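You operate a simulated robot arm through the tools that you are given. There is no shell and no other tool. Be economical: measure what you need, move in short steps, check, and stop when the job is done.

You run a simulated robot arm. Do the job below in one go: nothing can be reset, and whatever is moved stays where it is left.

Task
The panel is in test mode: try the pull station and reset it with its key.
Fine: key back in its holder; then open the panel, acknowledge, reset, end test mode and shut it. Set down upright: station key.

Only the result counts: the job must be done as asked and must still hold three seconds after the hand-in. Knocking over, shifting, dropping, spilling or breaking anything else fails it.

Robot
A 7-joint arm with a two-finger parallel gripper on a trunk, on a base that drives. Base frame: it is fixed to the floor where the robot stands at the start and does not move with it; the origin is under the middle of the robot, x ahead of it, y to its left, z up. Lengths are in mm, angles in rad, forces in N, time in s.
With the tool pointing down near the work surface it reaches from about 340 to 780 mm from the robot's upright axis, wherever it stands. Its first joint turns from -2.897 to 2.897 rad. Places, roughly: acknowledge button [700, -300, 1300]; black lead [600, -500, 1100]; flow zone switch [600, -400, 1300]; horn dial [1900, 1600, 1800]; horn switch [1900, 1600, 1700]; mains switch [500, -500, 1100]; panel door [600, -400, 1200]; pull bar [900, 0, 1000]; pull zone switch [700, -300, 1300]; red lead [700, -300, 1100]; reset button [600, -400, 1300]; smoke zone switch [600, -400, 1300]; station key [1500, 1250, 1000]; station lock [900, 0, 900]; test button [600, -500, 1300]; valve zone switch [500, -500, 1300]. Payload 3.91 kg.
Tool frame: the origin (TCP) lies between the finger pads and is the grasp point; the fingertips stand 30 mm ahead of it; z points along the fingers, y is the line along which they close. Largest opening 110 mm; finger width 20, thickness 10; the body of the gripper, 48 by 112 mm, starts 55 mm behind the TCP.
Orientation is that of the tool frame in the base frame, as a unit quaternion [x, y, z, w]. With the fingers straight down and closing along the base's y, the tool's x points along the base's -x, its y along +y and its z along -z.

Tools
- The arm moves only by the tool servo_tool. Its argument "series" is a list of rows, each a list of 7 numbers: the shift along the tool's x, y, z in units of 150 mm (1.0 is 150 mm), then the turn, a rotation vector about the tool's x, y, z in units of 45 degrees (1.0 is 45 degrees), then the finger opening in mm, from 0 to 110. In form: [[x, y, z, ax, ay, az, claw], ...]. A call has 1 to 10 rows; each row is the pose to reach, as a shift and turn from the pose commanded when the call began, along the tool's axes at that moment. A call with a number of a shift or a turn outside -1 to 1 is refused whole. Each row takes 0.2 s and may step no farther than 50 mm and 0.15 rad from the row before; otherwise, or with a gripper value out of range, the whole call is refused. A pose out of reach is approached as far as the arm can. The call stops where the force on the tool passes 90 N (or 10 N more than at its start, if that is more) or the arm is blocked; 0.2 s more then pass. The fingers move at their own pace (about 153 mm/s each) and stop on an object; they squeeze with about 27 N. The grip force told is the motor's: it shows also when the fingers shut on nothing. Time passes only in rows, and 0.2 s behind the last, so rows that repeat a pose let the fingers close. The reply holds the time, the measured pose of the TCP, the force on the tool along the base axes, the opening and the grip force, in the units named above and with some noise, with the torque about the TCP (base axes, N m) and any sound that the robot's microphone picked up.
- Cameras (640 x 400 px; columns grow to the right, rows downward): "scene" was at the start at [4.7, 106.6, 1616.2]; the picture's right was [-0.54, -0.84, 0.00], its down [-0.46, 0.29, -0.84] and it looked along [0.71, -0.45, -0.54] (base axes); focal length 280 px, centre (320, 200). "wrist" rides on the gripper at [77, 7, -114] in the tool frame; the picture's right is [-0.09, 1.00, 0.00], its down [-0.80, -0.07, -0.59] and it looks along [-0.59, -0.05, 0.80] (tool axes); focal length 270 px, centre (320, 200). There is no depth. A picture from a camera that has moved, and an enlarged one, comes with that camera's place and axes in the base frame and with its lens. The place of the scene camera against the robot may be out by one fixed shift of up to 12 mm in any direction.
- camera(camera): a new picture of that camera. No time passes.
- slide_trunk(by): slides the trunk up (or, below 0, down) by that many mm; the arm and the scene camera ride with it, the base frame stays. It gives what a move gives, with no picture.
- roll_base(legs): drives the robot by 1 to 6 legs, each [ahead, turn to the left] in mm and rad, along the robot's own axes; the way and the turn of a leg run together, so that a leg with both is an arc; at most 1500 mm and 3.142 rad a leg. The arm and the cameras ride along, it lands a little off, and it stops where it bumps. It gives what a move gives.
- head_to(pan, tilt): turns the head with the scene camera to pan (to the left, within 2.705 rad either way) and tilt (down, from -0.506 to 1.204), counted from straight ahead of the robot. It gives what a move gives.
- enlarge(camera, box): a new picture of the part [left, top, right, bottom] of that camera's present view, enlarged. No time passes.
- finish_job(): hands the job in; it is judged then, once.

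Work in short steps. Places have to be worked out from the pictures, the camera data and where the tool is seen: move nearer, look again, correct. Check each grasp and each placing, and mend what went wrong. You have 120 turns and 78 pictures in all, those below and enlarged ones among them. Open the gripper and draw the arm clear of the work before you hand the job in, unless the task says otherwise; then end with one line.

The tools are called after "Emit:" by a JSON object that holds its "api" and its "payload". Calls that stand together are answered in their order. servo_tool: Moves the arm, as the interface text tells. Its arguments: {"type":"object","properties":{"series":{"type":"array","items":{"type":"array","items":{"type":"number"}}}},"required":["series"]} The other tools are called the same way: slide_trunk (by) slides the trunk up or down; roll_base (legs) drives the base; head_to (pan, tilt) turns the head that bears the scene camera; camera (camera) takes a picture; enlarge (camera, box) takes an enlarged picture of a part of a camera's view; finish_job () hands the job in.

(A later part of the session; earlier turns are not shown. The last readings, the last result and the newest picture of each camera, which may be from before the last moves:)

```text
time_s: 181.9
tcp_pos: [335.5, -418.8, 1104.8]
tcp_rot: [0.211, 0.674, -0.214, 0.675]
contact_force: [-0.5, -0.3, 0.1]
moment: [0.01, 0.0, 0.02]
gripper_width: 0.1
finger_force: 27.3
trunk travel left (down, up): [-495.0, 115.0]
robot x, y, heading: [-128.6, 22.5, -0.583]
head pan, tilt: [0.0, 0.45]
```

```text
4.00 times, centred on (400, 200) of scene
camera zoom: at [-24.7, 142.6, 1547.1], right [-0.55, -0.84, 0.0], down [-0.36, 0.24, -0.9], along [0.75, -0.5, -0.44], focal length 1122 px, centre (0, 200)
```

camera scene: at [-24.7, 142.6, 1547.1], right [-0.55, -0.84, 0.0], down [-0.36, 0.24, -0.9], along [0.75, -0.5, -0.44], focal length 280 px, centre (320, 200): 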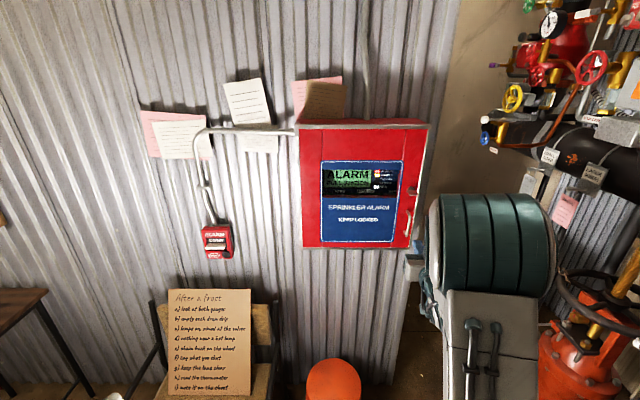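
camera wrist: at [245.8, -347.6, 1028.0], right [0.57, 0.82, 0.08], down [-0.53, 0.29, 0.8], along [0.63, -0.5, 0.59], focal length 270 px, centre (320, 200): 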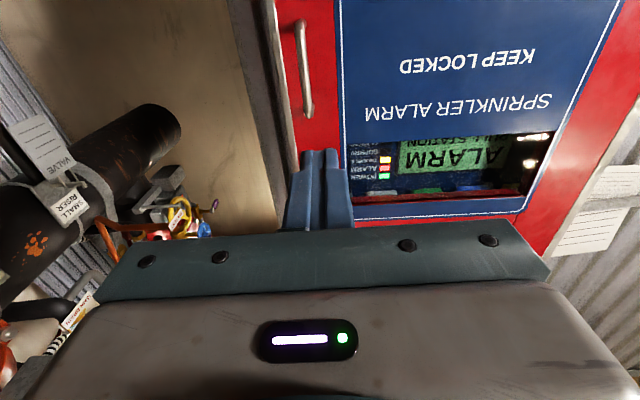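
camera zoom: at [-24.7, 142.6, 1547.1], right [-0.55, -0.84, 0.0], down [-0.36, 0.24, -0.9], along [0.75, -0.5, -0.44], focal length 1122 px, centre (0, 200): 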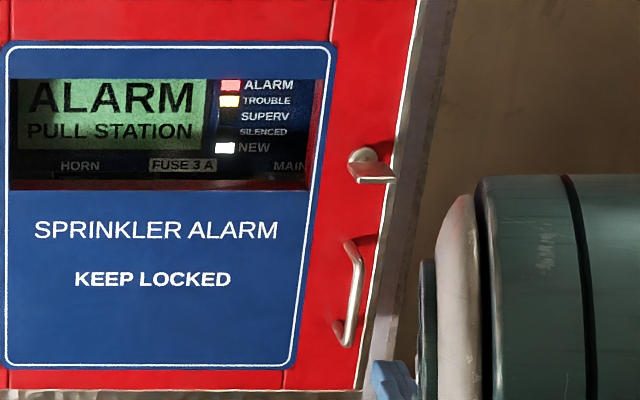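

There's a cam-latch lever above the handle (pivot ≈(474,-520,1203)), horizontal toward the frame = locked. I raise the tool to face it for a close view.

Emit:
{"api": "servo_tool", "payload": {"series": [[-0.2, 0, 0, -0.02, 0, 0, 0], [-0.4, -0.03, 0.1, -0.04, 0, 0, 0], [-0.65, -0.06, 0.2, -0.04, 0, 0, 0]]}}

Emit:
{"api": "enlarge", "payload": {"camera": "wrist", "box": [220, 40, 460, 190]}}

```text
time_s: 182.7
tcp_pos: [353.9, -442.8, 1204.6]
tcp_rot: [0.201, 0.678, -0.203, 0.678]
contact_force: [-0.2, 0.3, 0.4]
moment: [-0.03, 0.05, -0.03]
gripper_width: 0.0
finger_force: 26.6
trunk travel left (down, up): [-495.0, 115.0]
robot x, y, heading: [-123.9, 19.9, -0.578]
head pan, tilt: [0.0, 0.45]
```

```text
2.67 times, centred on (340, 115) of wrist
camera zoom: at [262.8, -375.5, 1126.6], right [0.54, 0.83, 0.09], down [-0.54, 0.27, 0.8], along [0.65, -0.48, 0.59], focal length 721 px, centre (267, 427)
```

zoom: 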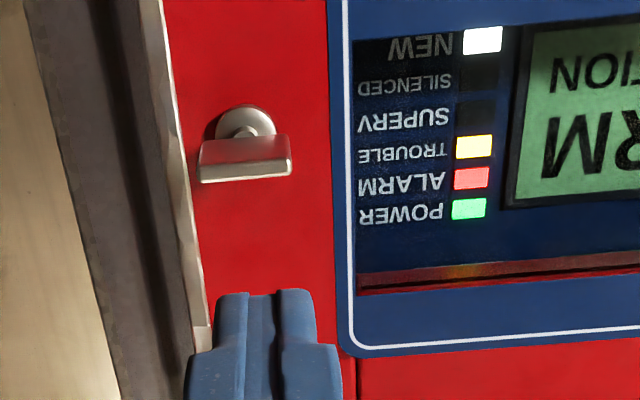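

The latch is a T-bar ~30 mm wide at (460,-519,1195). I open the fingers and straddle it by its ends, tips stopping short of the door.

Emit:
{"api": "servo_tool", "payload": {"series": [[0.03, -0.037, 0.1, 0, 0, 0, 60], [0.06, -0.037, 0.35, 0, 0, 0, 60], [0.06, -0.037, 0.6, 0, 0, 0, 60], [0.06, -0.037, 0.75, 0, 0, 0, 60]]}}

Emit:
{"api": "enlarge", "payload": {"camera": "wrist", "box": [220, 60, 420, 185]}}

```text
time_s: 183.7
tcp_pos: [446.3, -507.1, 1194.3]
tcp_rot: [0.199, 0.678, -0.202, 0.678]
contact_force: [-0.4, 0.4, -1.2]
moment: [0.0, 0.02, 0.0]
gripper_width: 59.9
finger_force: 0.0
trunk travel left (down, up): [-495.0, 115.0]
robot x, y, heading: [-127.4, 19.8, -0.585]
head pan, tilt: [0.0, 0.45]
```

```text
3.20 times, centred on (320, 122) of wrist
camera zoom: at [354.9, -440.1, 1116.8], right [0.54, 0.84, 0.09], down [-0.54, 0.27, 0.8], along [0.65, -0.48, 0.59], focal length 865 px, centre (320, 448)
```

zoom: 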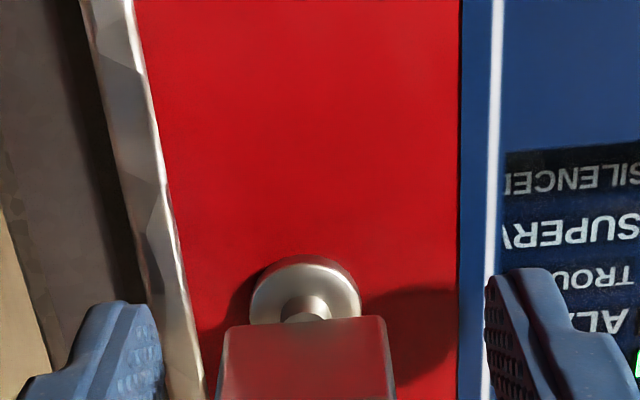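

Bar is between the fingers, ~3 mm off-centre. I shift and close on its ends.

Emit:
{"api": "servo_tool", "payload": {"series": [[0, -0.02, 0, 0, 0, 0, 60], [0, -0.02, 0, 0, 0, 0, 25], [0, -0.02, 0, 0, 0, 0, 20], [0, -0.02, 0, 0, 0, 0, 20]]}}

```text
time_s: 184.7
tcp_pos: [445.2, -508.4, 1192.9]
tcp_rot: [0.2, 0.678, -0.202, 0.678]
contact_force: [3.0, 1.3, -1.0]
moment: [-0.15, -0.19, -1.24]
gripper_width: 29.9
finger_force: 45.2
trunk travel left (down, up): [-495.0, 115.0]
robot x, y, heading: [-130.7, 21.8, -0.583]
head pan, tilt: [0.0, 0.45]
```

Gripped (29.9 mm). I try a small counter-clockwise turn and read the torque.

Emit:
{"api": "servo_tool", "payload": {"series": [[0, 0, 0, 0, 0, -0.15, 20], [0, 0, 0, 0, 0, -0.3, 20], [0, 0, 0, 0, 0, -0.45, 20]]}}

Emit:
{"api": "enlarge", "payload": {"camera": "wrist", "box": [220, 60, 420, 185]}}

```text
time_s: 185.5
tcp_pos: [444.2, -510.1, 1193.8]
tcp_rot: [0.077, 0.703, -0.319, 0.631]
contact_force: [1.7, 2.9, -2.0]
moment: [0.35, 0.54, -1.55]
gripper_width: 29.5
finger_force: 44.8
trunk travel left (down, up): [-495.0, 115.0]
robot x, y, heading: [-127.5, 20.4, -0.586]
head pan, tilt: [0.0, 0.45]
```

```text
3.20 times, centred on (320, 122) of wrist
camera zoom: at [338.2, -465.4, 1119.2], right [0.53, 0.81, -0.27], down [-0.38, 0.5, 0.78], along [0.76, -0.31, 0.57], focal length 865 px, centre (320, 448)
```

zoom: 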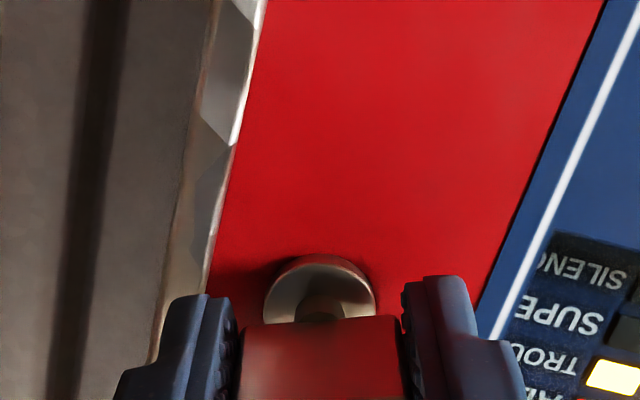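

The bar turns freely with the gripper. I continue to 90°.

Emit:
{"api": "servo_tool", "payload": {"series": [[0, 0, 0, 0, 0, -0.17, 20], [0, 0, 0, 0, 0, -0.34, 20], [0, 0, 0, 0, 0, -0.51, 20], [0, 0, 0, 0, 0, -0.68, 20], [0, 0, 0, 0, 0, -0.85, 20], [0, 0, 0, 0, 0, -1, 20]]}}

Emit:
{"api": "servo_tool", "payload": {"series": [[0, 0, 0, 0, 0, -0.17, 20], [0, 0, 0, 0, 0, -0.34, 20], [0, 0, 0, 0, 0, -0.53, 20]]}}

```text
time_s: 186.9
tcp_pos: [444.5, -509.7, 1194.1]
tcp_rot: [-0.197, 0.679, -0.537, 0.461]
contact_force: [4.3, -2.4, 1.4]
moment: [0.04, 0.03, -1.46]
gripper_width: 29.8
finger_force: 44.8
trunk travel left (down, up): [-495.0, 115.0]
robot x, y, heading: [-124.7, 22.6, -0.582]
head pan, tilt: [0.0, 0.45]
```

```text
time_s: 187.7
tcp_pos: [443.7, -509.4, 1194.7]
tcp_rot: [-0.333, 0.623, -0.621, 0.34]
contact_force: [1.4, -2.3, 8.1]
moment: [0.5, 0.74, -0.58]
gripper_width: 29.9
finger_force: 45.1
trunk travel left (down, up): [-495.0, 115.0]
robot x, y, heading: [-123.4, 20.9, -0.584]
head pan, tilt: [0.0, 0.45]
```

Latch turned ~89°. Still holding it, I pull the door open along its hinge arc (radius ≈342 mm) a first bit.

Emit:
{"api": "servo_tool", "payload": {"series": [[-0.016, 0, -0.115, 0, 0.064, 0, 20], [-0.038, 0, -0.226, 0, 0.127, 0, 20], [-0.066, 0, -0.337, 0, 0.191, 0, 20], [-0.098, 0, -0.447, 0, 0.255, 0, 20]]}}

Emit:
{"api": "camera", "payload": {"camera": "scene"}}

```text
time_s: 188.7
tcp_pos: [396.0, -459.1, 1194.2]
tcp_rot: [-0.269, 0.655, -0.65, 0.277]
contact_force: [0.1, 0.2, 0.1]
moment: [0.0, -0.01, 0.02]
gripper_width: 20.2
finger_force: 0.1
trunk travel left (down, up): [-495.0, 115.0]
robot x, y, heading: [-125.9, 22.0, -0.586]
head pan, tilt: [0.0, 0.45]
```

```text
13 pictures are left
camera scene: at [-25.2, 143.4, 1547.0], right [-0.55, -0.84, 0.0], down [-0.36, 0.24, -0.9], along [0.75, -0.49, -0.44], focal length 280 px, centre (320, 200)
```

scene: 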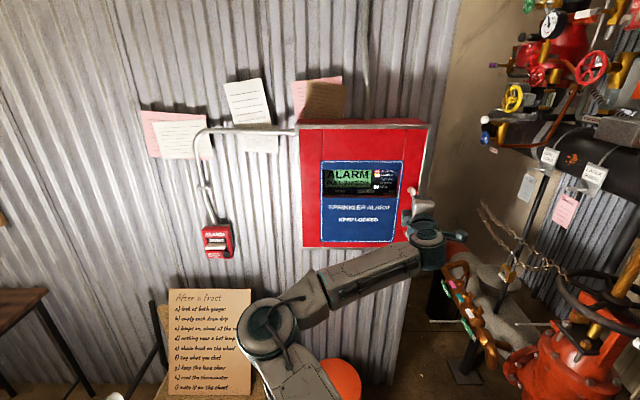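

The grip slipped off the latch and the door stayed shut. I return the tool to the upright orientation, lower to the handle, and check the latch state.

Emit:
{"api": "servo_tool", "payload": {"series": [[0, 0, -0.05, 0, -0.13, 0, 60], [0, 0, -0.1, 0, -0.255, 0, 60]]}}

Emit:
{"api": "servo_tool", "payload": {"series": [[0, 0.13, 0, 0, 0, 0.17, 60], [0, 0.26, 0, 0, 0, 0.34, 60], [0, 0.39, 0, 0, 0, 0.51, 60], [0, 0.52, 0, 0, 0, 0.68, 60], [0, 0.65, 0, 0, 0, 0.85, 60], [0, 0.76, 0, 0, 0, 1, 60]]}}

Emit:
{"api": "servo_tool", "payload": {"series": [[0, 0, 0, 0, 0, 0.17, 60], [0, 0, 0, 0, 0, 0.34, 60], [0, 0, 0, 0, 0, 0.51, 60], [0, 0, 0, 0, 0, 0.68, 60], [0, 0, 0, 0, 0, 0.85, 60], [0, 0, 0, 0, 0, 1, 60]]}}

Emit:
{"api": "enlarge", "payload": {"camera": "scene", "box": [352, 150, 448, 250]}}

```text
time_s: 189.3
tcp_pos: [384.8, -449.3, 1194.0]
tcp_rot: [-0.333, 0.623, -0.62, 0.341]
contact_force: [0.3, -1.0, -0.1]
moment: [0.01, 0.0, -0.01]
gripper_width: 59.8
finger_force: 0.1
trunk travel left (down, up): [-495.0, 115.0]
robot x, y, heading: [-125.6, 22.9, -0.58]
head pan, tilt: [0.0, 0.45]
```

```text
time_s: 190.7
tcp_pos: [380.9, -451.5, 1086.0]
tcp_rot: [-0.07, 0.706, -0.438, 0.552]
contact_force: [0.8, -0.3, 0.3]
moment: [0.0, 0.05, -0.01]
gripper_width: 60.0
finger_force: 0.2
out of reach, approached as far as the arm can: row 5, 6
trunk travel left (down, up): [-495.0, 115.0]
robot x, y, heading: [-124.1, 23.7, -0.58]
head pan, tilt: [0.0, 0.45]
```

```text
time_s: 192.1
tcp_pos: [382.7, -453.7, 1084.8]
tcp_rot: [0.207, 0.676, -0.196, 0.68]
contact_force: [0.0, -0.2, 0.7]
moment: [0.03, -0.01, -0.02]
gripper_width: 60.0
finger_force: 0.0
trunk travel left (down, up): [-495.0, 115.0]
robot x, y, heading: [-124.4, 20.9, -0.585]
head pan, tilt: [0.0, 0.45]
```

```text
4.00 times, centred on (400, 200) of scene
camera zoom: at [-25.1, 142.8, 1547.1], right [-0.55, -0.84, 0.0], down [-0.36, 0.24, -0.9], along [0.75, -0.5, -0.44], focal length 1122 px, centre (0, 200)
```

zoom: 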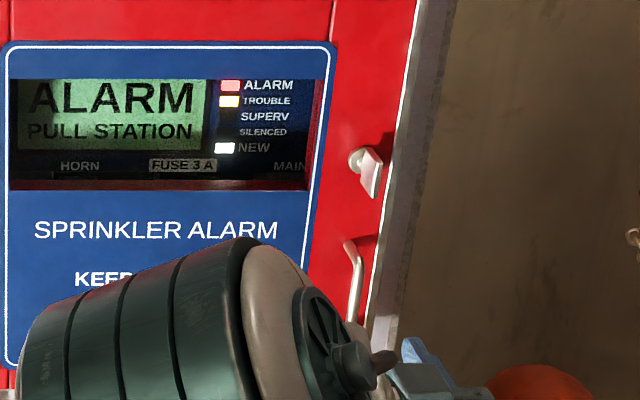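

Latch is vertical (open). Now I move to straddle the vertical handle bar and close.

Emit:
{"api": "servo_tool", "payload": {"series": [[0.03, -0.096, 0.1, 0, 0, 0, 60], [0.03, -0.096, 0.35, 0, 0, 0, 60], [0.03, -0.096, 0.6, 0, 0, 0, 60], [0.03, -0.096, 0.6, 0, 0, 0, 60]]}}

Emit:
{"api": "enlarge", "payload": {"camera": "wrist", "box": [200, 30, 440, 180]}}

```text
time_s: 193.1
tcp_pos: [448.5, -515.1, 1082.6]
tcp_rot: [0.207, 0.676, -0.197, 0.679]
contact_force: [0.3, 0.0, 1.0]
moment: [-0.01, -0.02, -0.02]
gripper_width: 60.3
finger_force: 0.1
trunk travel left (down, up): [-495.0, 115.0]
robot x, y, heading: [-124.6, 22.3, -0.586]
head pan, tilt: [0.0, 0.45]
```

```text
2.67 times, centred on (320, 105) of wrist
camera zoom: at [357.6, -446.7, 1005.1], right [0.54, 0.83, 0.1], down [-0.54, 0.26, 0.8], along [0.64, -0.49, 0.59], focal length 721 px, centre (320, 453)
```

zoom: 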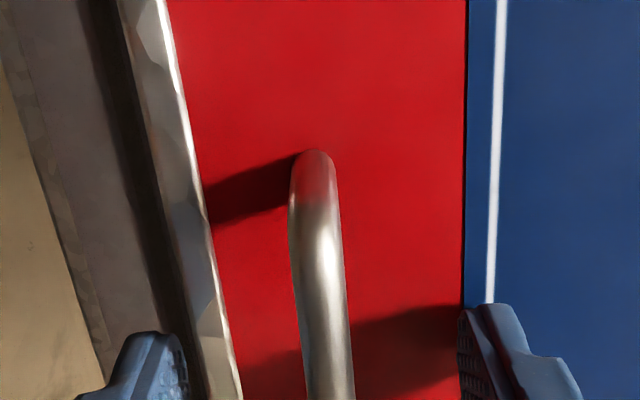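

Handle is centred between the fingers; I close on it.

Emit:
{"api": "servo_tool", "payload": {"series": [[0, 0, 0.03, 0, 0, 0, 30], [0, 0, 0.03, 0, 0, 0, 0], [0, 0, 0.03, 0, 0, 0, 0]]}}

```text
time_s: 193.9
tcp_pos: [451.8, -514.7, 1083.0]
tcp_rot: [0.203, 0.677, -0.196, 0.68]
contact_force: [-12.8, 15.5, -2.3]
moment: [-0.33, 0.77, -0.15]
gripper_width: 8.6
finger_force: 45.0
trunk travel left (down, up): [-495.0, 115.0]
robot x, y, heading: [-124.7, 19.6, -0.581]
head pan, tilt: [0.0, 0.45]
```

Gripped (8.6 mm). I pull the door open along the arc to ~0.4 rad.

Emit:
{"api": "servo_tool", "payload": {"series": [[0, 0.013, -0.114, 0.064, 0, 0, 0], [0, 0.032, -0.227, 0.127, 0, 0, 0], [0, 0.057, -0.338, 0.191, 0, 0, 0], [0, 0.087, -0.449, 0.255, 0, 0, 0], [0, 0.122, -0.558, 0.318, 0, 0, 0], [0, 0.163, -0.665, 0.382, 0, 0, 0], [0, 0.21, -0.769, 0.445, 0, 0, 0], [0, 0.261, -0.872, 0.509, 0, 0, 0]]}}

```text
time_s: 195.7
tcp_pos: [275.5, -516.5, 1094.4]
tcp_rot: [0.28, 0.656, -0.271, 0.646]
contact_force: [0.3, -0.6, -1.0]
moment: [0.0, -0.03, -0.01]
gripper_width: 0.0
finger_force: 37.5
out of reach, approached as far as the arm can: row 1, 2, 3, 4, 5, 6, 7, 8
trunk travel left (down, up): [-495.0, 115.0]
robot x, y, heading: [-126.0, 18.7, -0.582]
head pan, tilt: [0.0, 0.45]
```

The arm hit a joint limit and slipped off. I check the situation.

Emit:
{"api": "camera", "payload": {"camera": "scene"}}

```text
10 pictures are left
camera scene: at [-23.9, 140.7, 1547.1], right [-0.55, -0.84, 0.0], down [-0.36, 0.24, -0.9], along [0.75, -0.49, -0.44], focal length 280 px, centre (320, 200)
```

scene: 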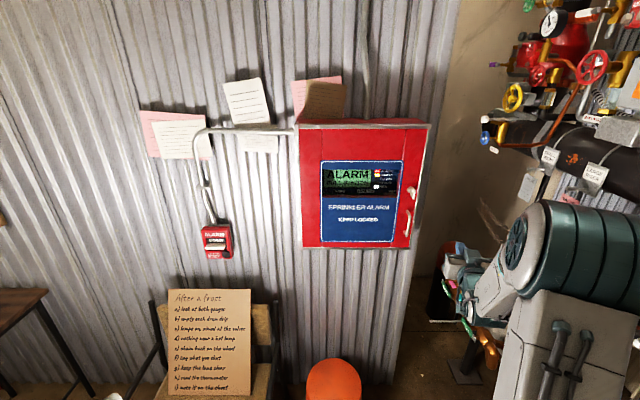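

The elbow had moved to an awkward branch. I return through a tool-down pose near the robot to recover it.

Emit:
{"api": "servo_tool", "payload": {"series": [[0, 0.1, -0.1, 0, 0.16, 0, 0], [0, 0.2, -0.2, 0, 0.33, 0, 0], [0, 0.3, -0.3, 0, 0.5, 0, 0], [0, 0.4, -0.4, 0, 0.67, 0, 0], [0, 0.5, -0.4, 0, 0.84, 0, 0], [0, 0.6, -0.4, 0, 1, 0, 0]]}}

Emit:
{"api": "servo_tool", "payload": {"series": [[0.1, 0.1, -0.1, 0, 0.17, 0, 0], [0.2, 0.2, -0.2, 0, 0.34, 0, 0], [0.3, 0.3, -0.3, 0, 0.51, 0, 0], [0.4, 0.4, -0.4, 0, 0.68, 0, 0], [0.5, 0.5, -0.5, 0, 0.85, 0, 0], [0.5, 0.6, -0.5, 0, 1, 0, 0]]}}

Emit:
{"api": "servo_tool", "payload": {"series": [[0, 0.1, 0, 0, 0, -0.14, 0], [0, 0.2, 0, 0, 0, -0.28, 0], [0, 0.3, 0, 0, 0, -0.28, 0], [0, 0.4, 0, 0, 0, -0.28, 0]]}}

Emit:
{"api": "camera", "payload": {"camera": "scene"}}

```text
time_s: 197.1
tcp_pos: [291.4, -410.5, 1083.3]
tcp_rot: [0.358, 0.846, -0.157, 0.363]
contact_force: [-0.6, -0.3, 0.2]
moment: [0.02, -0.04, 0.02]
gripper_width: 0.0
finger_force: 37.8
out of reach, approached as far as the arm can: row 6
trunk travel left (down, up): [-495.0, 115.0]
robot x, y, heading: [-126.9, 22.8, -0.58]
head pan, tilt: [0.0, 0.45]
```

```text
time_s: 198.5
tcp_pos: [284.2, -270.0, 1085.4]
tcp_rot: [0.391, 0.92, 0.006, -0.008]
contact_force: [-0.2, -0.3, 0.4]
moment: [0.0, -0.02, -0.01]
gripper_width: 0.2
finger_force: 37.6
trunk travel left (down, up): [-495.0, 115.0]
robot x, y, heading: [-125.5, 19.0, -0.577]
head pan, tilt: [0.0, 0.45]
```

```text
time_s: 199.5
tcp_pos: [328.8, -227.1, 1085.6]
tcp_rot: [0.286, 0.958, 0.007, -0.005]
contact_force: [-0.9, -0.2, 0.2]
moment: [0.01, -0.02, -0.04]
gripper_width: 0.2
finger_force: 37.8
trunk travel left (down, up): [-495.0, 115.0]
robot x, y, heading: [-126.6, 19.5, -0.582]
head pan, tilt: [0.0, 0.45]
```

```text
9 pictures are left
camera scene: at [-24.8, 143.0, 1547.1], right [-0.55, -0.84, 0.0], down [-0.36, 0.24, -0.9], along [0.75, -0.49, -0.44], focal length 280 px, centre (320, 200)
```

scene: 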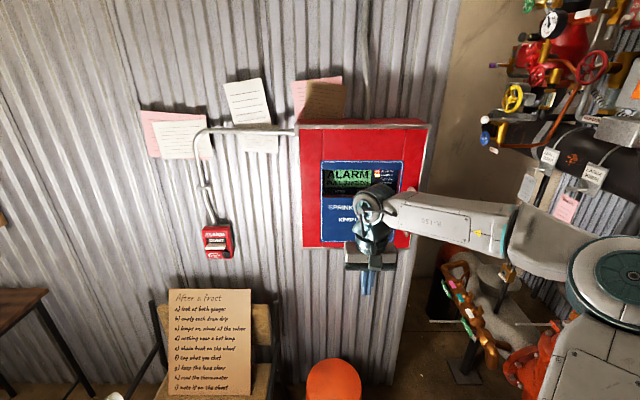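

The arm looks recovered. I re-approach the handle in front with the horizontal tool.

Emit:
{"api": "servo_tool", "payload": {"series": [[-0.07, -0.17, -0.07, 0, -0.17, 0, 0], [-0.14, -0.34, -0.14, 0, -0.34, 0, 0], [-0.21, -0.51, -0.21, 0, -0.51, 0, 0], [-0.28, -0.68, -0.28, 0, -0.68, 0, 0], [-0.35, -0.85, -0.35, 0, -0.85, 0, 0], [-0.4, -1, -0.4, 0, -1, 0, 0]]}}

Emit:
{"api": "servo_tool", "payload": {"series": [[-0.03, -0.03, 0.13, 0, -0.17, 0, 60], [-0.06, -0.06, 0.26, 0, -0.34, 0, 60], [-0.09, -0.09, 0.39, 0, -0.51, 0, 60], [-0.12, -0.12, 0.52, 0, -0.68, 0, 60], [-0.15, -0.15, 0.65, 0, -0.85, 0, 60], [-0.175, -0.16, 0.768, 0, -1, 0, 60]]}}

```text
time_s: 200.9
tcp_pos: [293.3, -387.9, 1143.4]
tcp_rot: [0.267, 0.886, -0.105, 0.363]
contact_force: [0.3, 0.4, 0.0]
moment: [0.0, -0.01, -0.01]
gripper_width: 0.0
finger_force: 37.5
trunk travel left (down, up): [-495.0, 115.0]
robot x, y, heading: [-121.3, 22.0, -0.585]
head pan, tilt: [0.0, 0.45]
```

```text
time_s: 202.3
tcp_pos: [366.8, -460.3, 1078.2]
tcp_rot: [0.207, 0.681, -0.198, 0.674]
contact_force: [-0.1, 0.7, 0.2]
moment: [-0.03, -0.03, -0.01]
gripper_width: 60.1
finger_force: 0.1
trunk travel left (down, up): [-495.0, 115.0]
robot x, y, heading: [-126.3, 24.9, -0.586]
head pan, tilt: [0.0, 0.45]
```

Good, no limits. Forward to the handle and close.

Emit:
{"api": "servo_tool", "payload": {"series": [[-0.03, 0.005, 0.22, 0, 0, 0, 60], [-0.03, 0.005, 0.44, 0, 0, 0, 60], [-0.03, 0.005, 0.67, 0, 0, 0, 60], [-0.03, 0.005, 0.67, 0, 0, 0, 20], [-0.03, 0.005, 0.67, 0, 0, 0, 0], [-0.03, 0.005, 0.67, 0, 0, 0, 0]]}}

```text
time_s: 203.7
tcp_pos: [451.2, -513.5, 1081.1]
tcp_rot: [0.206, 0.682, -0.197, 0.673]
contact_force: [5.2, 10.0, -0.3]
moment: [-0.49, 0.0, 0.03]
gripper_width: 8.8
finger_force: 45.0
trunk travel left (down, up): [-495.0, 115.0]
robot x, y, heading: [-123.6, 20.3, -0.58]
head pan, tilt: [0.0, 0.45]
```

Gripped again. A short pull of two small rows along the arc to test.

Emit:
{"api": "servo_tool", "payload": {"series": [[0, 0.01, -0.09, 0.03, 0, 0, 0], [0, 0.022, -0.18, 0.06, 0, 0, 0], [0, 0.037, -0.27, 0.09, 0, 0, 0]]}}

```text
time_s: 204.5
tcp_pos: [427.2, -494.7, 1075.5]
tcp_rot: [0.232, 0.678, -0.222, 0.661]
contact_force: [35.9, -16.3, -4.3]
moment: [-0.41, 0.44, 0.24]
gripper_width: 8.7
finger_force: 45.9
trunk travel left (down, up): [-495.0, 115.0]
robot x, y, heading: [-127.3, 23.6, -0.577]
head pan, tilt: [0.0, 0.45]
```

30 mm moved with 39 N resistance, still gripping. I continue.

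Emit:
{"api": "servo_tool", "payload": {"series": [[0, 0.02, -0.07, 0.04, 0, 0, 0], [0, 0.035, -0.14, 0.08, 0, 0, 0], [0, 0.05, -0.21, 0.12, 0, 0, 0]]}}

Emit:
{"api": "enlarge", "payload": {"camera": "wrist", "box": [160, 0, 480, 200]}}

```text
time_s: 205.3
tcp_pos: [399.1, -465.0, 1081.7]
tcp_rot: [0.261, 0.663, -0.254, 0.654]
contact_force: [-0.4, -0.8, -0.1]
moment: [0.01, -0.05, 0.0]
gripper_width: 0.0
finger_force: 37.0
trunk travel left (down, up): [-495.0, 115.0]
robot x, y, heading: [-129.1, 21.1, -0.583]
head pan, tilt: [0.0, 0.45]
```

```text
2.00 times, centred on (320, 100) of wrist
camera zoom: at [320.0, -381.4, 1005.7], right [0.68, 0.73, 0.09], down [-0.48, 0.34, 0.81], along [0.56, -0.59, 0.58], focal length 541 px, centre (320, 400)
```

zoom: 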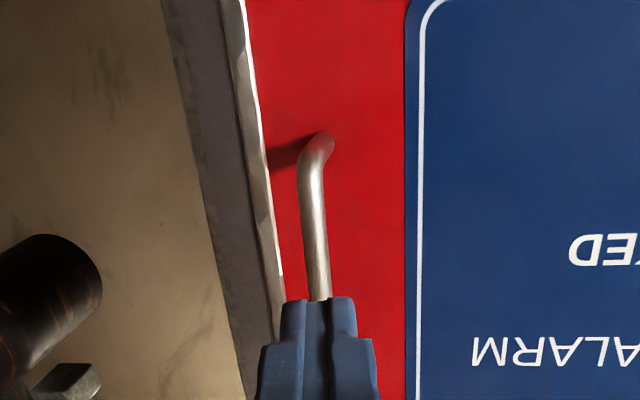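

It slipped at ~40 N. I'll try a hooked grip: yaw the tool ~50° to the right so one finger goes behind the handle bar.

Emit:
{"api": "servo_tool", "payload": {"series": [[0, 0.06, 0.027, 0.18, 0, 0, 24], [0, 0.12, 0.054, 0.36, 0, 0, 24], [0, 0.19, 0.081, 0.54, 0, 0, 24], [0, 0.25, 0.108, 0.72, 0, 0, 24], [0, 0.313, 0.137, 0.9, 0, 0, 24]]}}

Emit:
{"api": "enlarge", "payload": {"camera": "wrist", "box": [160, 0, 480, 200]}}

```text
time_s: 206.5
tcp_pos: [448.0, -441.6, 1082.1]
tcp_rot: [0.472, 0.534, -0.468, 0.523]
contact_force: [-0.6, 0.7, 0.0]
moment: [0.02, -0.02, -0.04]
gripper_width: 24.1
finger_force: 0.1
trunk travel left (down, up): [-495.0, 115.0]
robot x, y, heading: [-128.5, 23.0, -0.584]
head pan, tilt: [0.0, 0.45]
```

```text
2.00 times, centred on (320, 100) of wrist
camera zoom: at [439.8, -326.9, 1007.1], right [0.99, 0.11, 0.08], down [-0.13, 0.57, 0.81], along [0.05, -0.81, 0.58], focal length 541 px, centre (320, 400)
```

zoom: 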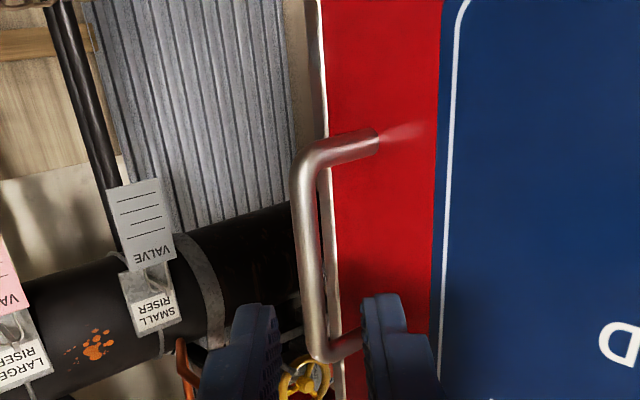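

Excellent view: the handle stands ~34 mm off; bar is 73 mm ahead along the tool. I advance 56 mm and close with one finger behind the bar.

Emit:
{"api": "servo_tool", "payload": {"series": [[0, -0.02, 0.13, 0, 0, 0, 24], [0, -0.02, 0.26, 0, 0, 0, 24], [0, -0.02, 0.375, 0, 0, 0, 24], [0, -0.02, 0.375, 0, 0, 0, 0], [0, -0.02, 0.375, 0, 0, 0, 0]]}}

```text
time_s: 207.7
tcp_pos: [450.0, -499.4, 1081.2]
tcp_rot: [0.472, 0.534, -0.467, 0.523]
contact_force: [1.4, 1.5, 1.1]
moment: [-0.08, 0.36, 0.04]
gripper_width: 8.7
finger_force: 44.7
trunk travel left (down, up): [-495.0, 115.0]
robot x, y, heading: [-124.1, 20.2, -0.581]
head pan, tilt: [0.0, 0.45]
```

Gripped. I pull straight out (-w) 40 mm in small steps.

Emit:
{"api": "servo_tool", "payload": {"series": [[0, -0.05, -0.044, 0, 0, 0, 0], [0, -0.1, -0.09, 0, 0, 0, 0], [0, -0.15, -0.135, 0, 0, 0, 0], [0, -0.2, -0.18, 0, 0, 0, 0]]}}

```text
time_s: 208.7
tcp_pos: [446.3, -486.3, 1078.0]
tcp_rot: [0.466, 0.539, -0.465, 0.526]
contact_force: [56.0, -11.8, 16.9]
moment: [-0.3, 0.18, 1.44]
gripper_width: 8.8
finger_force: 44.7
trunk travel left (down, up): [-495.0, 115.0]
robot x, y, heading: [-124.0, 21.9, -0.576]
head pan, tilt: [0.0, 0.45]
```

The bar slid along the finger at 53 N: the door seems still latched. I release, back off, and return to the latch to test turning it further.

Emit:
{"api": "servo_tool", "payload": {"series": [[0, 0.03, 0, 0, 0, 0, 26], [0, 0.03, -0.2, 0, 0, 0, 26], [0, 0.03, -0.45, 0, 0, 0, 26], [-0.1, 0.03, -0.7, 0, 0, 0, 40]]}}

Emit:
{"api": "servo_tool", "payload": {"series": [[-0.15, -0.1, 0, -0.17, 0, 0, 40], [-0.3, -0.2, 0, -0.34, 0, 0, 40], [-0.45, -0.3, 0, -0.51, 0, 0, 40], [-0.6, -0.4, 0, -0.68, 0, 0, 40], [-0.65, -0.5, 0, -0.85, 0, 0, 40], [-0.65, -0.6, 0, -1, 0, 0, 40]]}}

```text
time_s: 209.0
tcp_pos: [364.5, -451.2, 1139.8]
tcp_rot: [0.486, 0.48, -0.459, 0.568]
contact_force: [2.3, -1.7, -0.4]
moment: [-0.07, -0.01, -0.12]
gripper_width: 26.0
finger_force: 0.0
trunk travel left (down, up): [-495.0, 115.0]
robot x, y, heading: [-127.8, 22.5, -0.582]
head pan, tilt: [0.0, 0.45]
stopped in row 1: the arm was blocked; the commanded pose is now the measured one
```

```text
time_s: 210.4
tcp_pos: [283.3, -464.0, 1208.4]
tcp_rot: [0.235, 0.643, -0.233, 0.691]
contact_force: [1.1, 0.2, -0.7]
moment: [-0.02, 0.01, 0.0]
gripper_width: 40.0
finger_force: 0.0
trunk travel left (down, up): [-495.0, 115.0]
robot x, y, heading: [-126.8, 19.7, -0.574]
head pan, tilt: [0.0, 0.45]
```

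I realign the tool in front of the latch and take a look.

Emit:
{"api": "servo_tool", "payload": {"series": [[0.04, 0.16, 0.1, -0.06, 0.04, 0, 40], [0.087, 0.3, 0.25, -0.12, 0.08, 0, 40], [0.087, 0.38, 0.45, -0.12, 0.08, 0, 40]]}}

Emit:
{"api": "enlarge", "payload": {"camera": "wrist", "box": [200, 30, 440, 180]}}

```text
time_s: 211.2
tcp_pos: [371.8, -460.9, 1202.0]
tcp_rot: [0.209, 0.674, -0.195, 0.681]
contact_force: [-0.3, -0.3, -1.7]
moment: [0.0, -0.02, 0.03]
gripper_width: 39.9
finger_force: 0.1
trunk travel left (down, up): [-495.0, 115.0]
robot x, y, heading: [-123.6, 18.4, -0.575]
head pan, tilt: [0.0, 0.45]
```

```text
2.67 times, centred on (320, 105) of wrist
camera zoom: at [281.2, -392.7, 1124.4], right [0.54, 0.83, 0.11], down [-0.55, 0.25, 0.8], along [0.64, -0.49, 0.59], focal length 721 px, centre (320, 453)
```

zoom: 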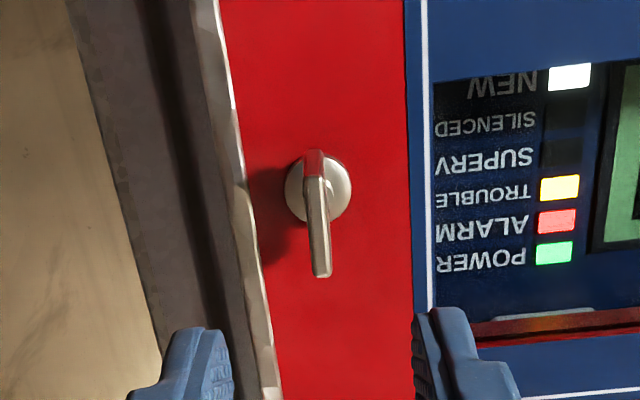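

Latch is vertical, door shut. I grip the thin bar and test turning a further ~20° counter-clockwise.

Emit:
{"api": "servo_tool", "payload": {"series": [[0.047, -0.01, 0.25, 0, 0, 0, 40], [0.047, -0.01, 0.45, 0, 0, 0, 40], [0.047, -0.01, 0.58, 0, 0, 0, 40], [0.047, -0.01, 0.58, 0, 0, 0, 0], [0.047, -0.01, 0.58, 0, 0, 0, 0]]}}

Emit:
{"api": "servo_tool", "payload": {"series": [[0, 0, 0, 0, 0, -0.15, 0], [0, 0, 0, 0, 0, -0.3, 0], [0, 0, 0, 0, 0, -0.45, 0]]}}

```text
time_s: 212.4
tcp_pos: [445.0, -509.5, 1194.9]
tcp_rot: [0.208, 0.675, -0.195, 0.681]
contact_force: [8.3, 3.8, -1.6]
moment: [-0.07, -0.06, -1.06]
gripper_width: 6.1
finger_force: 45.3
trunk travel left (down, up): [-495.0, 115.0]
robot x, y, heading: [-125.8, 21.2, -0.573]
head pan, tilt: [0.0, 0.45]
```

```text
time_s: 213.2
tcp_pos: [444.8, -509.2, 1196.2]
tcp_rot: [0.086, 0.7, -0.313, 0.636]
contact_force: [10.0, 8.8, 3.0]
moment: [1.5, -0.05, -0.77]
gripper_width: 12.4
finger_force: 45.1
trunk travel left (down, up): [-495.0, 115.0]
robot x, y, heading: [-124.1, 22.5, -0.574]
head pan, tilt: [0.0, 0.45]
```

The bar resists beyond vertical (end stop). So vertical may not be the open position; I turn it back clockwise to horizontal and test whether it goes further or the door pulls there.

Emit:
{"api": "servo_tool", "payload": {"series": [[0, 0, 0, 0, 0, 0.17, 0], [0, 0, 0, 0, 0, 0.34, 0], [0, 0, 0, 0, 0, 0.51, 0], [0, 0, 0, 0, 0, 0.68, 0], [0, 0, 0, 0, 0, 0.85, 0], [0, 0, 0, 0, 0, 1, 0]]}}

Emit:
{"api": "servo_tool", "payload": {"series": [[0, 0, 0, 0, 0, 0.17, 0], [0, 0, 0, 0, 0, 0.34, 0], [0, 0, 0, 0, 0, 0.51, 0], [0, 0, 0, 0, 0, 0.68, 0], [0, 0, 0, 0, 0, 0.85, 0], [0, 0, 0, 0, 0, 1, 0]]}}

```text
time_s: 214.6
tcp_pos: [444.4, -507.5, 1194.8]
tcp_rot: [0.349, 0.614, -0.045, 0.706]
contact_force: [9.1, 8.8, -4.4]
moment: [-0.31, -0.46, -1.29]
gripper_width: 5.9
finger_force: 45.0
trunk travel left (down, up): [-495.0, 115.0]
robot x, y, heading: [-123.6, 19.3, -0.579]
head pan, tilt: [0.0, 0.45]
```

```text
time_s: 216.0
tcp_pos: [445.5, -508.6, 1194.4]
tcp_rot: [0.557, 0.434, 0.23, 0.67]
contact_force: [7.5, 7.7, -6.3]
moment: [0.3, 0.44, -0.69]
gripper_width: 6.0
finger_force: 44.9
trunk travel left (down, up): [-495.0, 115.0]
robot x, y, heading: [-123.9, 21.5, -0.577]
head pan, tilt: [0.0, 0.45]
```

Free so far (+70°). I continue past horizontal.

Emit:
{"api": "servo_tool", "payload": {"series": [[0, 0, 0, 0, 0, 0.15, 0], [0, 0, 0, 0, 0, 0.3, 0], [0, 0, 0, 0, 0, 0.44, 0]]}}

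Emit:
{"api": "servo_tool", "payload": {"series": [[0, 0, 0, 0, 0, 0.14, 0], [0, 0, 0, 0, 0, 0.28, 0]]}}

```text
time_s: 216.8
tcp_pos: [445.6, -508.5, 1195.6]
tcp_rot: [0.623, 0.332, 0.34, 0.621]
contact_force: [6.8, 8.6, -5.6]
moment: [-0.17, 0.69, -0.24]
gripper_width: 5.9
finger_force: 45.1
trunk travel left (down, up): [-495.0, 115.0]
robot x, y, heading: [-124.0, 22.1, -0.58]
head pan, tilt: [0.0, 0.45]
```

```text
time_s: 217.4
tcp_pos: [444.7, -509.6, 1194.7]
tcp_rot: [0.655, 0.262, 0.405, 0.581]
contact_force: [6.2, 6.6, -5.5]
moment: [-0.77, 0.86, -0.11]
gripper_width: 10.3
finger_force: 44.8
trunk travel left (down, up): [-495.0, 115.0]
robot x, y, heading: [-123.9, 19.5, -0.573]
head pan, tilt: [0.0, 0.45]
```

There's a stop at horizontal too. So the range is horizontal↔vertical; I test a pull here at horizontal (maybe this was the free position).

Emit:
{"api": "servo_tool", "payload": {"series": [[0, 0, 0, 0, 0, -0.15, 0], [0, 0, 0, 0, 0, -0.28, 0], [0, 0, -0.04, 0, 0, -0.28, 0], [0, 0, -0.08, 0, 0, -0.28, 0], [0, 0, -0.12, 0, 0, -0.28, 0]]}}

```text
time_s: 218.6
tcp_pos: [429.4, -497.8, 1195.9]
tcp_rot: [0.623, 0.332, 0.34, 0.621]
contact_force: [8.6, 2.9, 2.3]
moment: [0.14, 1.03, -1.03]
gripper_width: 5.9
finger_force: 45.6
trunk travel left (down, up): [-495.0, 115.0]
robot x, y, heading: [-126.5, 23.5, -0.577]
head pan, tilt: [0.0, 0.45]
```

The bar came out 19 mm with only ~5 N while still gripped: horizontal is the free position and the door is opening. I continue along the arc.

Emit:
{"api": "servo_tool", "payload": {"series": [[0.027, 0, -0.136, 0, -0.076, 0, 0], [0.063, 0, -0.271, 0, -0.153, 0, 0], [0.107, 0, -0.403, 0, -0.229, 0, 0], [0.163, 0, -0.537, 0, -0.312, 0, 0]]}}

Emit:
{"api": "camera", "payload": {"camera": "scene"}}

```text
time_s: 219.6
tcp_pos: [376.0, -432.9, 1194.3]
tcp_rot: [0.659, 0.255, 0.262, 0.657]
contact_force: [8.5, 10.5, 4.1]
moment: [0.18, 0.69, 1.46]
gripper_width: 5.7
finger_force: 45.0
trunk travel left (down, up): [-495.0, 115.0]
robot x, y, heading: [-125.5, 22.0, -0.576]
head pan, tilt: [0.0, 0.45]
```

```text
5 pictures are left
camera scene: at [-24.0, 146.2, 1546.8], right [-0.55, -0.84, 0.0], down [-0.37, 0.24, -0.9], along [0.75, -0.49, -0.44], focal length 280 px, centre (320, 200)
```

scene: 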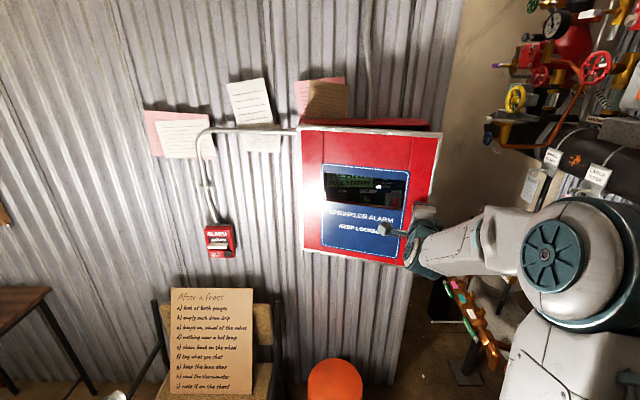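

The door is opening. I continue the arc another 0.2 rad with the same grip.

Emit:
{"api": "servo_tool", "payload": {"series": [[0.016, 0, -0.113, 0, -0.064, 0, 0], [0.038, 0, -0.226, 0, -0.127, 0, 0], [0.065, 0, -0.338, 0, -0.191, 0, 0], [0.098, 0, -0.447, 0, -0.255, 0, 0]]}}

```text
time_s: 220.6
tcp_pos: [344.4, -373.8, 1195.5]
tcp_rot: [0.681, 0.189, 0.195, 0.68]
contact_force: [17.2, 10.0, -1.3]
moment: [-0.35, 0.21, 1.39]
gripper_width: 6.1
finger_force: 45.1
trunk travel left (down, up): [-495.0, 115.0]
robot x, y, heading: [-129.8, 22.1, -0.577]
head pan, tilt: [0.0, 0.45]
```

Going well (6.1 mm still gripped). Another 0.2 rad.

Emit:
{"api": "servo_tool", "payload": {"series": [[0.016, 0, -0.113, 0, -0.064, 0, 0], [0.038, 0, -0.226, 0, -0.127, 0, 0], [0.065, 0, -0.338, 0, -0.191, 0, 0], [0.098, 0, -0.447, 0, -0.255, 0, 0]]}}

```text
time_s: 221.6
tcp_pos: [323.2, -308.1, 1195.2]
tcp_rot: [0.697, 0.121, 0.126, 0.695]
contact_force: [30.6, 8.5, 0.3]
moment: [-0.64, 0.16, 0.69]
gripper_width: 6.0
finger_force: 44.6
trunk travel left (down, up): [-495.0, 115.0]
robot x, y, heading: [-129.4, 21.3, -0.571]
head pan, tilt: [0.0, 0.45]
```

Some force toward the hinge (radius slightly too large); I add a bit of inward shift and continue.

Emit:
{"api": "servo_tool", "payload": {"series": [[0.05, 0, -0.1, 0, -0.064, 0, 0], [0.09, 0, -0.21, 0, -0.127, 0, 0], [0.13, 0, -0.32, 0, -0.191, 0, 0], [0.17, 0, -0.43, 0, -0.255, 0, 0]]}}

```text
time_s: 222.6
tcp_pos: [315.7, -242.8, 1195.6]
tcp_rot: [0.708, 0.044, 0.052, 0.703]
contact_force: [-14.2, -0.7, -7.8]
moment: [-1.13, 0.27, -0.57]
gripper_width: 6.0
finger_force: 45.5
trunk travel left (down, up): [-495.0, 115.0]
robot x, y, heading: [-130.6, 22.9, -0.576]
head pan, tilt: [0.0, 0.45]
```

Emit:
{"api": "servo_tool", "payload": {"series": [[0.0, 0, -0.113, 0, -0.064, 0, 0], [0.02, 0, -0.226, 0, -0.127, 0, 0], [0.05, 0, -0.338, 0, -0.191, 0, 0], [0.085, 0, -0.447, 0, -0.255, 0, 0]]}}

```text
time_s: 223.6
tcp_pos: [322.7, -173.4, 1194.3]
tcp_rot: [0.711, -0.022, -0.016, 0.703]
contact_force: [-19.8, 2.9, -28.8]
moment: [-0.78, 0.46, -0.27]
gripper_width: 5.8
finger_force: 44.9
trunk travel left (down, up): [-495.0, 115.0]
robot x, y, heading: [-128.1, 19.6, -0.58]
head pan, tilt: [0.0, 0.45]
```

Door is ~60° open. I try a bit more with the same grip.

Emit:
{"api": "servo_tool", "payload": {"series": [[0.02, 0.01, -0.113, 0, -0.064, 0, 0], [0.045, 0.01, -0.226, 0, -0.127, 0, 0], [0.07, 0.01, -0.338, 0, -0.191, 0, 0], [0.1, 0.01, -0.447, 0, -0.255, 0, 0]]}}

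```text
time_s: 224.6
tcp_pos: [341.6, -105.9, 1196.5]
tcp_rot: [0.706, -0.091, -0.092, 0.697]
contact_force: [-19.1, 9.1, -59.2]
moment: [-0.25, 0.37, 0.47]
gripper_width: 6.2
finger_force: 44.8
trunk travel left (down, up): [-495.0, 115.0]
robot x, y, heading: [-123.7, 21.7, -0.577]
head pan, tilt: [0.0, 0.45]
```

72° now; vertical strain is growing, so I lower a bit while continuing.

Emit:
{"api": "servo_tool", "payload": {"series": [[0.0, -0.08, 0, 0, 0, 0, 0], [0.02, -0.09, -0.113, 0, -0.064, 0, 0], [0.045, -0.1, -0.226, 0, -0.127, 0, 0], [0.07, -0.11, -0.338, 0, -0.191, 0, 0], [0.1, -0.12, -0.447, 0, -0.255, 0, 0]]}}

```text
time_s: 225.6
tcp_pos: [358.8, -69.3, 1194.7]
tcp_rot: [0.691, -0.144, -0.122, 0.697]
contact_force: [-3.1, 2.2, 26.8]
moment: [-0.07, 1.02, 0.42]
gripper_width: 6.3
finger_force: 45.0
trunk travel left (down, up): [-495.0, 115.0]
robot x, y, heading: [-126.1, 23.2, -0.575]
head pan, tilt: [0.0, 0.45]
stopped in row 4: the force on the tool passed its limit at 92 N (the readings are from after the stop); the commanded pose is now the measured one
```

Door ~80° open. I release the latch bar and back the hand off to the left, then toward the robot.

Emit:
{"api": "servo_tool", "payload": {"series": [[0, 0, 0, 0, 0, 0, 40], [0, 0, 0, 0, 0, 0, 40], [0, 0, -0.2, 0, 0, 0, 40], [0, 0, -0.4, 0, 0, 0, 40], [-0.25, 0, -0.4, 0, 0, 0, 40], [-0.5, 0, -0.4, 0, 0, 0, 40], [-0.7, 0, -0.4, 0, 0, 0, 40]]}}

```text
time_s: 227.2
tcp_pos: [285.6, 22.5, 1189.7]
tcp_rot: [0.693, -0.142, -0.124, 0.696]
contact_force: [-0.5, 0.5, -0.4]
moment: [0.02, 0.01, 0.03]
gripper_width: 39.8
finger_force: 0.0
trunk travel left (down, up): [-495.0, 115.0]
robot x, y, heading: [-125.6, 22.6, -0.574]
head pan, tilt: [0.0, 0.45]
```

Clear. Now I undo the roll, pitch down, and bring yaw back.

Emit:
{"api": "servo_tool", "payload": {"series": [[0, 0, 0, 0, 0, -0.17, 0], [0, 0, 0, 0, 0, -0.34, 0], [0, 0, 0, 0, 0, -0.51, 0], [0, 0, 0, 0, 0, -0.68, 0], [0, 0, 0, 0, 0, -0.85, 0], [0, 0, 0, 0, 0, -1, 0]]}}

Emit:
{"api": "servo_tool", "payload": {"series": [[0, 0, 0, 0, 0, -0.17, 0], [0, 0, 0, 0, 0, -0.34, 0], [0, 0, 0, 0, 0, -0.51, 0], [0, 0, 0, 0, 0, -0.68, 0], [0, 0, 0, 0, 0, -0.85, 0], [0, 0, 0, 0, 0, -1, 0]]}}

Emit:
{"api": "servo_tool", "payload": {"series": [[0, 0, 0, 0, 0.17, 0, 0], [0, 0, 0, 0, 0.34, 0, 0], [0, 0, 0, 0, 0.51, 0, 0], [0, 0, 0, 0, 0.68, 0, 0], [0, 0, 0, 0, 0.85, 0, 0], [0, 0, 0, 0, 1, 0, 0]]}}

Emit:
{"api": "servo_tool", "payload": {"series": [[0, 0, 0, 0, 0.17, 0, 0], [0, 0, 0, 0, 0.34, 0, 0], [0, 0, 0, 0, 0.51, 0, 0], [0, 0, 0, 0, 0.68, 0, 0], [0, 0, 0, 0, 0.85, 0, 0], [0, 0, 0, 0, 1, 0, 0]]}}

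```text
time_s: 228.6
tcp_pos: [286.5, 23.4, 1189.3]
tcp_rot: [0.694, 0.135, -0.381, 0.596]
contact_force: [-0.2, -0.2, 0.7]
moment: [0.04, -0.03, 0.01]
gripper_width: 0.1
finger_force: 27.1
trunk travel left (down, up): [-495.0, 115.0]
robot x, y, heading: [-124.9, 25.0, -0.576]
head pan, tilt: [0.0, 0.45]
```

```text
time_s: 230.0
tcp_pos: [287.1, 24.7, 1188.9]
tcp_rot: [0.59, 0.39, -0.58, 0.404]
contact_force: [-0.5, 0.1, 0.2]
moment: [0.01, -0.01, 0.0]
gripper_width: 0.0
finger_force: 26.9
trunk travel left (down, up): [-495.0, 115.0]
robot x, y, heading: [-122.1, 23.4, -0.578]
head pan, tilt: [0.0, 0.45]
```

```text
time_s: 231.4
tcp_pos: [285.9, 24.2, 1189.3]
tcp_rot: [0.767, 0.514, -0.31, 0.225]
contact_force: [0.7, 0.0, 0.2]
moment: [-0.02, 0.0, 0.0]
gripper_width: 0.0
finger_force: 26.9
trunk travel left (down, up): [-495.0, 115.0]
robot x, y, heading: [-126.1, 24.0, -0.575]
head pan, tilt: [0.0, 0.45]
```

```text
time_s: 233.0
tcp_pos: [290.4, 89.4, 1143.0]
tcp_rot: [0.778, 0.626, -0.052, -0.008]
contact_force: [1.1, 0.0, -1.7]
moment: [-0.01, 0.07, -0.02]
gripper_width: 0.0
finger_force: 27.4
out of reach, approached as far as the arm can: row 4, 5
trunk travel left (down, up): [-495.0, 115.0]
robot x, y, heading: [-122.1, 24.3, -0.584]
head pan, tilt: [0.0, 0.45]
stopped in row 6: the arm was blocked; the commanded pose is now the measured one
```

Nearly down; I unwind the yaw while sweeping back to the right in front of the robot.

Emit:
{"api": "servo_tool", "payload": {"series": [[-0.16, 0, 0, 0, 0, -0.15, 0], [-0.33, 0, 0, 0, 0, -0.3, 0], [-0.5, 0, 0, 0, 0, -0.45, 0], [-0.66, 0, 0, 0, 0, -0.6, 0], [-0.83, 0, 0, 0, 0, -0.75, 0], [-1, 0, 0, 0, 0, -0.9, 0]]}}

Emit:
{"api": "servo_tool", "payload": {"series": [[-0.1, -0.2, 0, 0, 0, -0.15, 0], [-0.2, -0.4, 0, 0, 0, -0.3, 0], [-0.3, -0.6, 0, 0, 0, -0.45, 0], [-0.4, -0.8, 0, 0, 0, -0.6, 0], [-0.4, -0.8, 0, 0, 0, -0.65, 0]]}}

```text
time_s: 234.4
tcp_pos: [258.6, -61.4, 1154.1]
tcp_rot: [0.513, 0.857, -0.044, -0.024]
contact_force: [-0.4, -1.1, -0.2]
moment: [0.02, 0.0, -0.05]
gripper_width: 0.3
finger_force: 27.0
trunk travel left (down, up): [-495.0, 115.0]
robot x, y, heading: [-122.4, 19.6, -0.578]
head pan, tilt: [0.0, 0.45]
```

```text
time_s: 235.6
tcp_pos: [181.3, -167.5, 1165.1]
tcp_rot: [0.278, 0.959, -0.037, -0.036]
contact_force: [0.5, -0.5, 0.4]
moment: [0.0, -0.03, 0.01]
gripper_width: 0.3
finger_force: 26.4
trunk travel left (down, up): [-495.0, 115.0]
robot x, y, heading: [-122.0, 20.9, -0.574]
head pan, tilt: [0.0, 0.45]
```

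Now I look into the open panel (scene camera, enlarged).

Emit:
{"api": "enlarge", "payload": {"camera": "scene", "box": [270, 110, 446, 220]}}

```text
3.64 times, centred on (358, 165) of scene
camera zoom: at [-24.1, 143.2, 1547.1], right [-0.55, -0.84, 0.0], down [-0.36, 0.24, -0.9], along [0.75, -0.49, -0.44], focal length 1020 px, centre (182, 327)
```

zoom: 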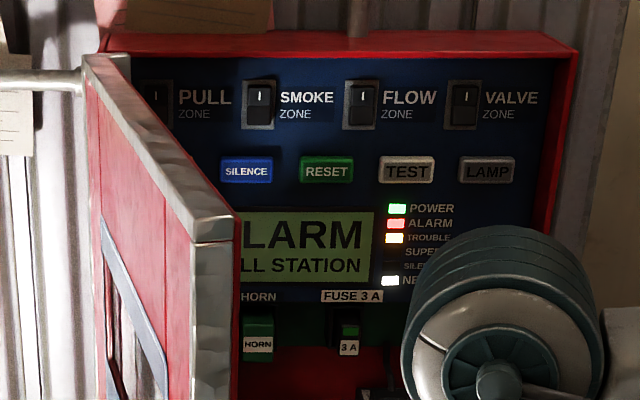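

Now I can see the buttons: SILENCE, RESET, TEST, LAMP; the acknowledge one is hidden behind the door edge left of SILENCE (s≈117, z≈1291). I drive 80 mm closer, raise the trunk, and bring the tool horizontal in front of the buttons.

Emit:
{"api": "roll_base", "payload": {"legs": [[80, 0]]}}

Emit:
{"api": "slide_trunk", "payload": {"by": 105}}

Emit:
{"api": "servo_tool", "payload": {"series": [[-0.1, 0, -0.03, 0, -0.17, 0, 0], [-0.22, 0, -0.06, 0, -0.34, 0, 0], [-0.34, 0, -0.09, 0, -0.51, 0, 0], [-0.46, 0, -0.12, 0, -0.68, 0, 0], [-0.58, 0, -0.15, 0, -0.85, 0, 0], [-0.67, 0, -0.15, 0, -1, 0, 0]]}}

Emit:
{"api": "servo_tool", "payload": {"series": [[-0.09, 0, 0.09, 0, -0.17, 0, 0], [-0.18, 0, 0.18, 0, -0.34, 0, 0], [-0.27, 0, 0.27, 0, -0.51, 0, 0], [-0.36, 0, 0.36, 0, -0.68, 0, 0], [-0.45, 0, 0.45, 0, -0.85, 0, 0], [-0.47, 0, 0.47, 0, -1, 0, 0]]}}

```text
time_s: 236.6
tcp_pos: [248.5, -212.9, 1165.4]
tcp_rot: [0.28, 0.959, -0.037, -0.035]
contact_force: [0.8, -0.3, -0.2]
moment: [-0.01, -0.02, 0.02]
gripper_width: 0.0
finger_force: 26.9
trunk travel left (down, up): [-495.0, 115.0]
robot x, y, heading: [-54.5, -21.4, -0.576]
head pan, tilt: [0.0, 0.45]
```

```text
time_s: 238.0
tcp_pos: [247.8, -212.0, 1269.6]
tcp_rot: [0.28, 0.959, -0.037, -0.036]
contact_force: [-0.2, 0.5, 0.1]
moment: [-0.03, 0.0, 0.02]
gripper_width: 0.0
finger_force: 26.5
trunk travel left (down, up): [-600.0, 10.0]
robot x, y, heading: [-55.2, -22.4, -0.577]
head pan, tilt: [0.0, 0.45]
```

```text
time_s: 239.4
tcp_pos: [332.7, -264.0, 1286.4]
tcp_rot: [0.245, 0.899, -0.142, 0.335]
contact_force: [0.0, 0.5, 0.0]
moment: [0.02, 0.02, 0.0]
gripper_width: 0.0
finger_force: 27.1
trunk travel left (down, up): [-600.0, 10.0]
robot x, y, heading: [-51.4, -19.3, -0.58]
head pan, tilt: [0.0, 0.45]
```

```text
time_s: 240.8
tcp_pos: [418.0, -318.1, 1282.9]
tcp_rot: [0.172, 0.702, -0.223, 0.654]
contact_force: [-0.1, -0.2, -1.1]
moment: [0.03, -0.04, 0.02]
gripper_width: 0.1
finger_force: 27.2
trunk travel left (down, up): [-600.0, 10.0]
robot x, y, heading: [-54.9, -23.5, -0.576]
head pan, tilt: [0.0, 0.45]
```

Good. I yaw the tool ~0.45 rad to the left, correct small tilts, and move toward the acknowledge button's place to look.

Emit:
{"api": "servo_tool", "payload": {"series": [[-0.01, 0.15, 0.1, -0.14, -0.01, 0.03, 0], [-0.02, 0.3, 0.2, -0.28, -0.03, 0.06, 0], [-0.03, 0.45, 0.3, -0.42, -0.05, 0.09, 0], [-0.05, 0.67, 0.45, -0.57, -0.06, 0.11, 0]]}}

Emit:
{"api": "camera", "payload": {"camera": "wrist"}}

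```text
time_s: 241.8
tcp_pos: [532.8, -268.5, 1277.6]
tcp_rot: [0.046, 0.712, -0.037, 0.7]
contact_force: [0.6, -0.1, 0.1]
moment: [-0.02, -0.02, 0.01]
gripper_width: 0.0
finger_force: 26.6
trunk travel left (down, up): [-600.0, 10.0]
robot x, y, heading: [-58.9, -19.1, -0.582]
head pan, tilt: [0.0, 0.45]
```

```text
3 pictures are left
camera wrist: at [419.2, -248.7, 1202.7], right [0.12, 0.99, 0.1], down [-0.59, -0.01, 0.81], along [0.8, -0.16, 0.58], focal length 270 px, centre (320, 200)
```

wrist: 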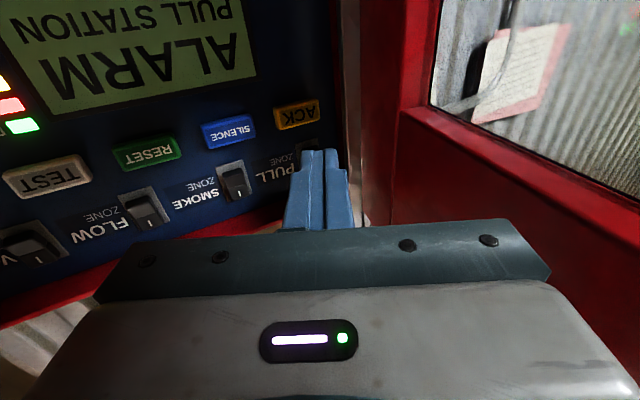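

ACK, SILENCE, RESET, TEST all seen; plane at d≈737, z≈1285, s≈109/41/-24/-95. I move to just before ACK and press gently.

Emit:
{"api": "servo_tool", "payload": {"series": [[-0.02, -0.08, 0.2, 0, 0, 0, 0], [-0.053, -0.165, 0.45, 0, 0, 0, 0], [-0.053, -0.165, 0.66, 0, 0, 0, 0], [-0.053, -0.165, 0.72, 0, 0, 0, 0]]}}

Emit:
{"api": "servo_tool", "payload": {"series": [[0, 0, 0.03, 0, 0, 0, 0], [0, 0, 0.06, 0, 0, 0, 0], [0, 0, 0.08, 0, 0, 0, 0]]}}

```text
time_s: 242.8
tcp_pos: [634.6, -307.1, 1282.7]
tcp_rot: [0.047, 0.711, -0.039, 0.7]
contact_force: [0.0, 0.0, -0.5]
moment: [0.03, 0.01, -0.01]
gripper_width: 0.0
finger_force: 27.2
trunk travel left (down, up): [-600.0, 10.0]
robot x, y, heading: [-59.1, -21.0, -0.58]
head pan, tilt: [0.0, 0.45]
```

```text
time_s: 243.6
tcp_pos: [645.6, -308.7, 1284.5]
tcp_rot: [0.048, 0.712, -0.039, 0.7]
contact_force: [-2.3, 0.5, -0.7]
moment: [0.0, 0.01, -0.02]
gripper_width: 0.0
finger_force: 26.9
trunk travel left (down, up): [-600.0, 10.0]
robot x, y, heading: [-56.4, -25.4, -0.583]
head pan, tilt: [0.0, 0.45]
heard: click
```

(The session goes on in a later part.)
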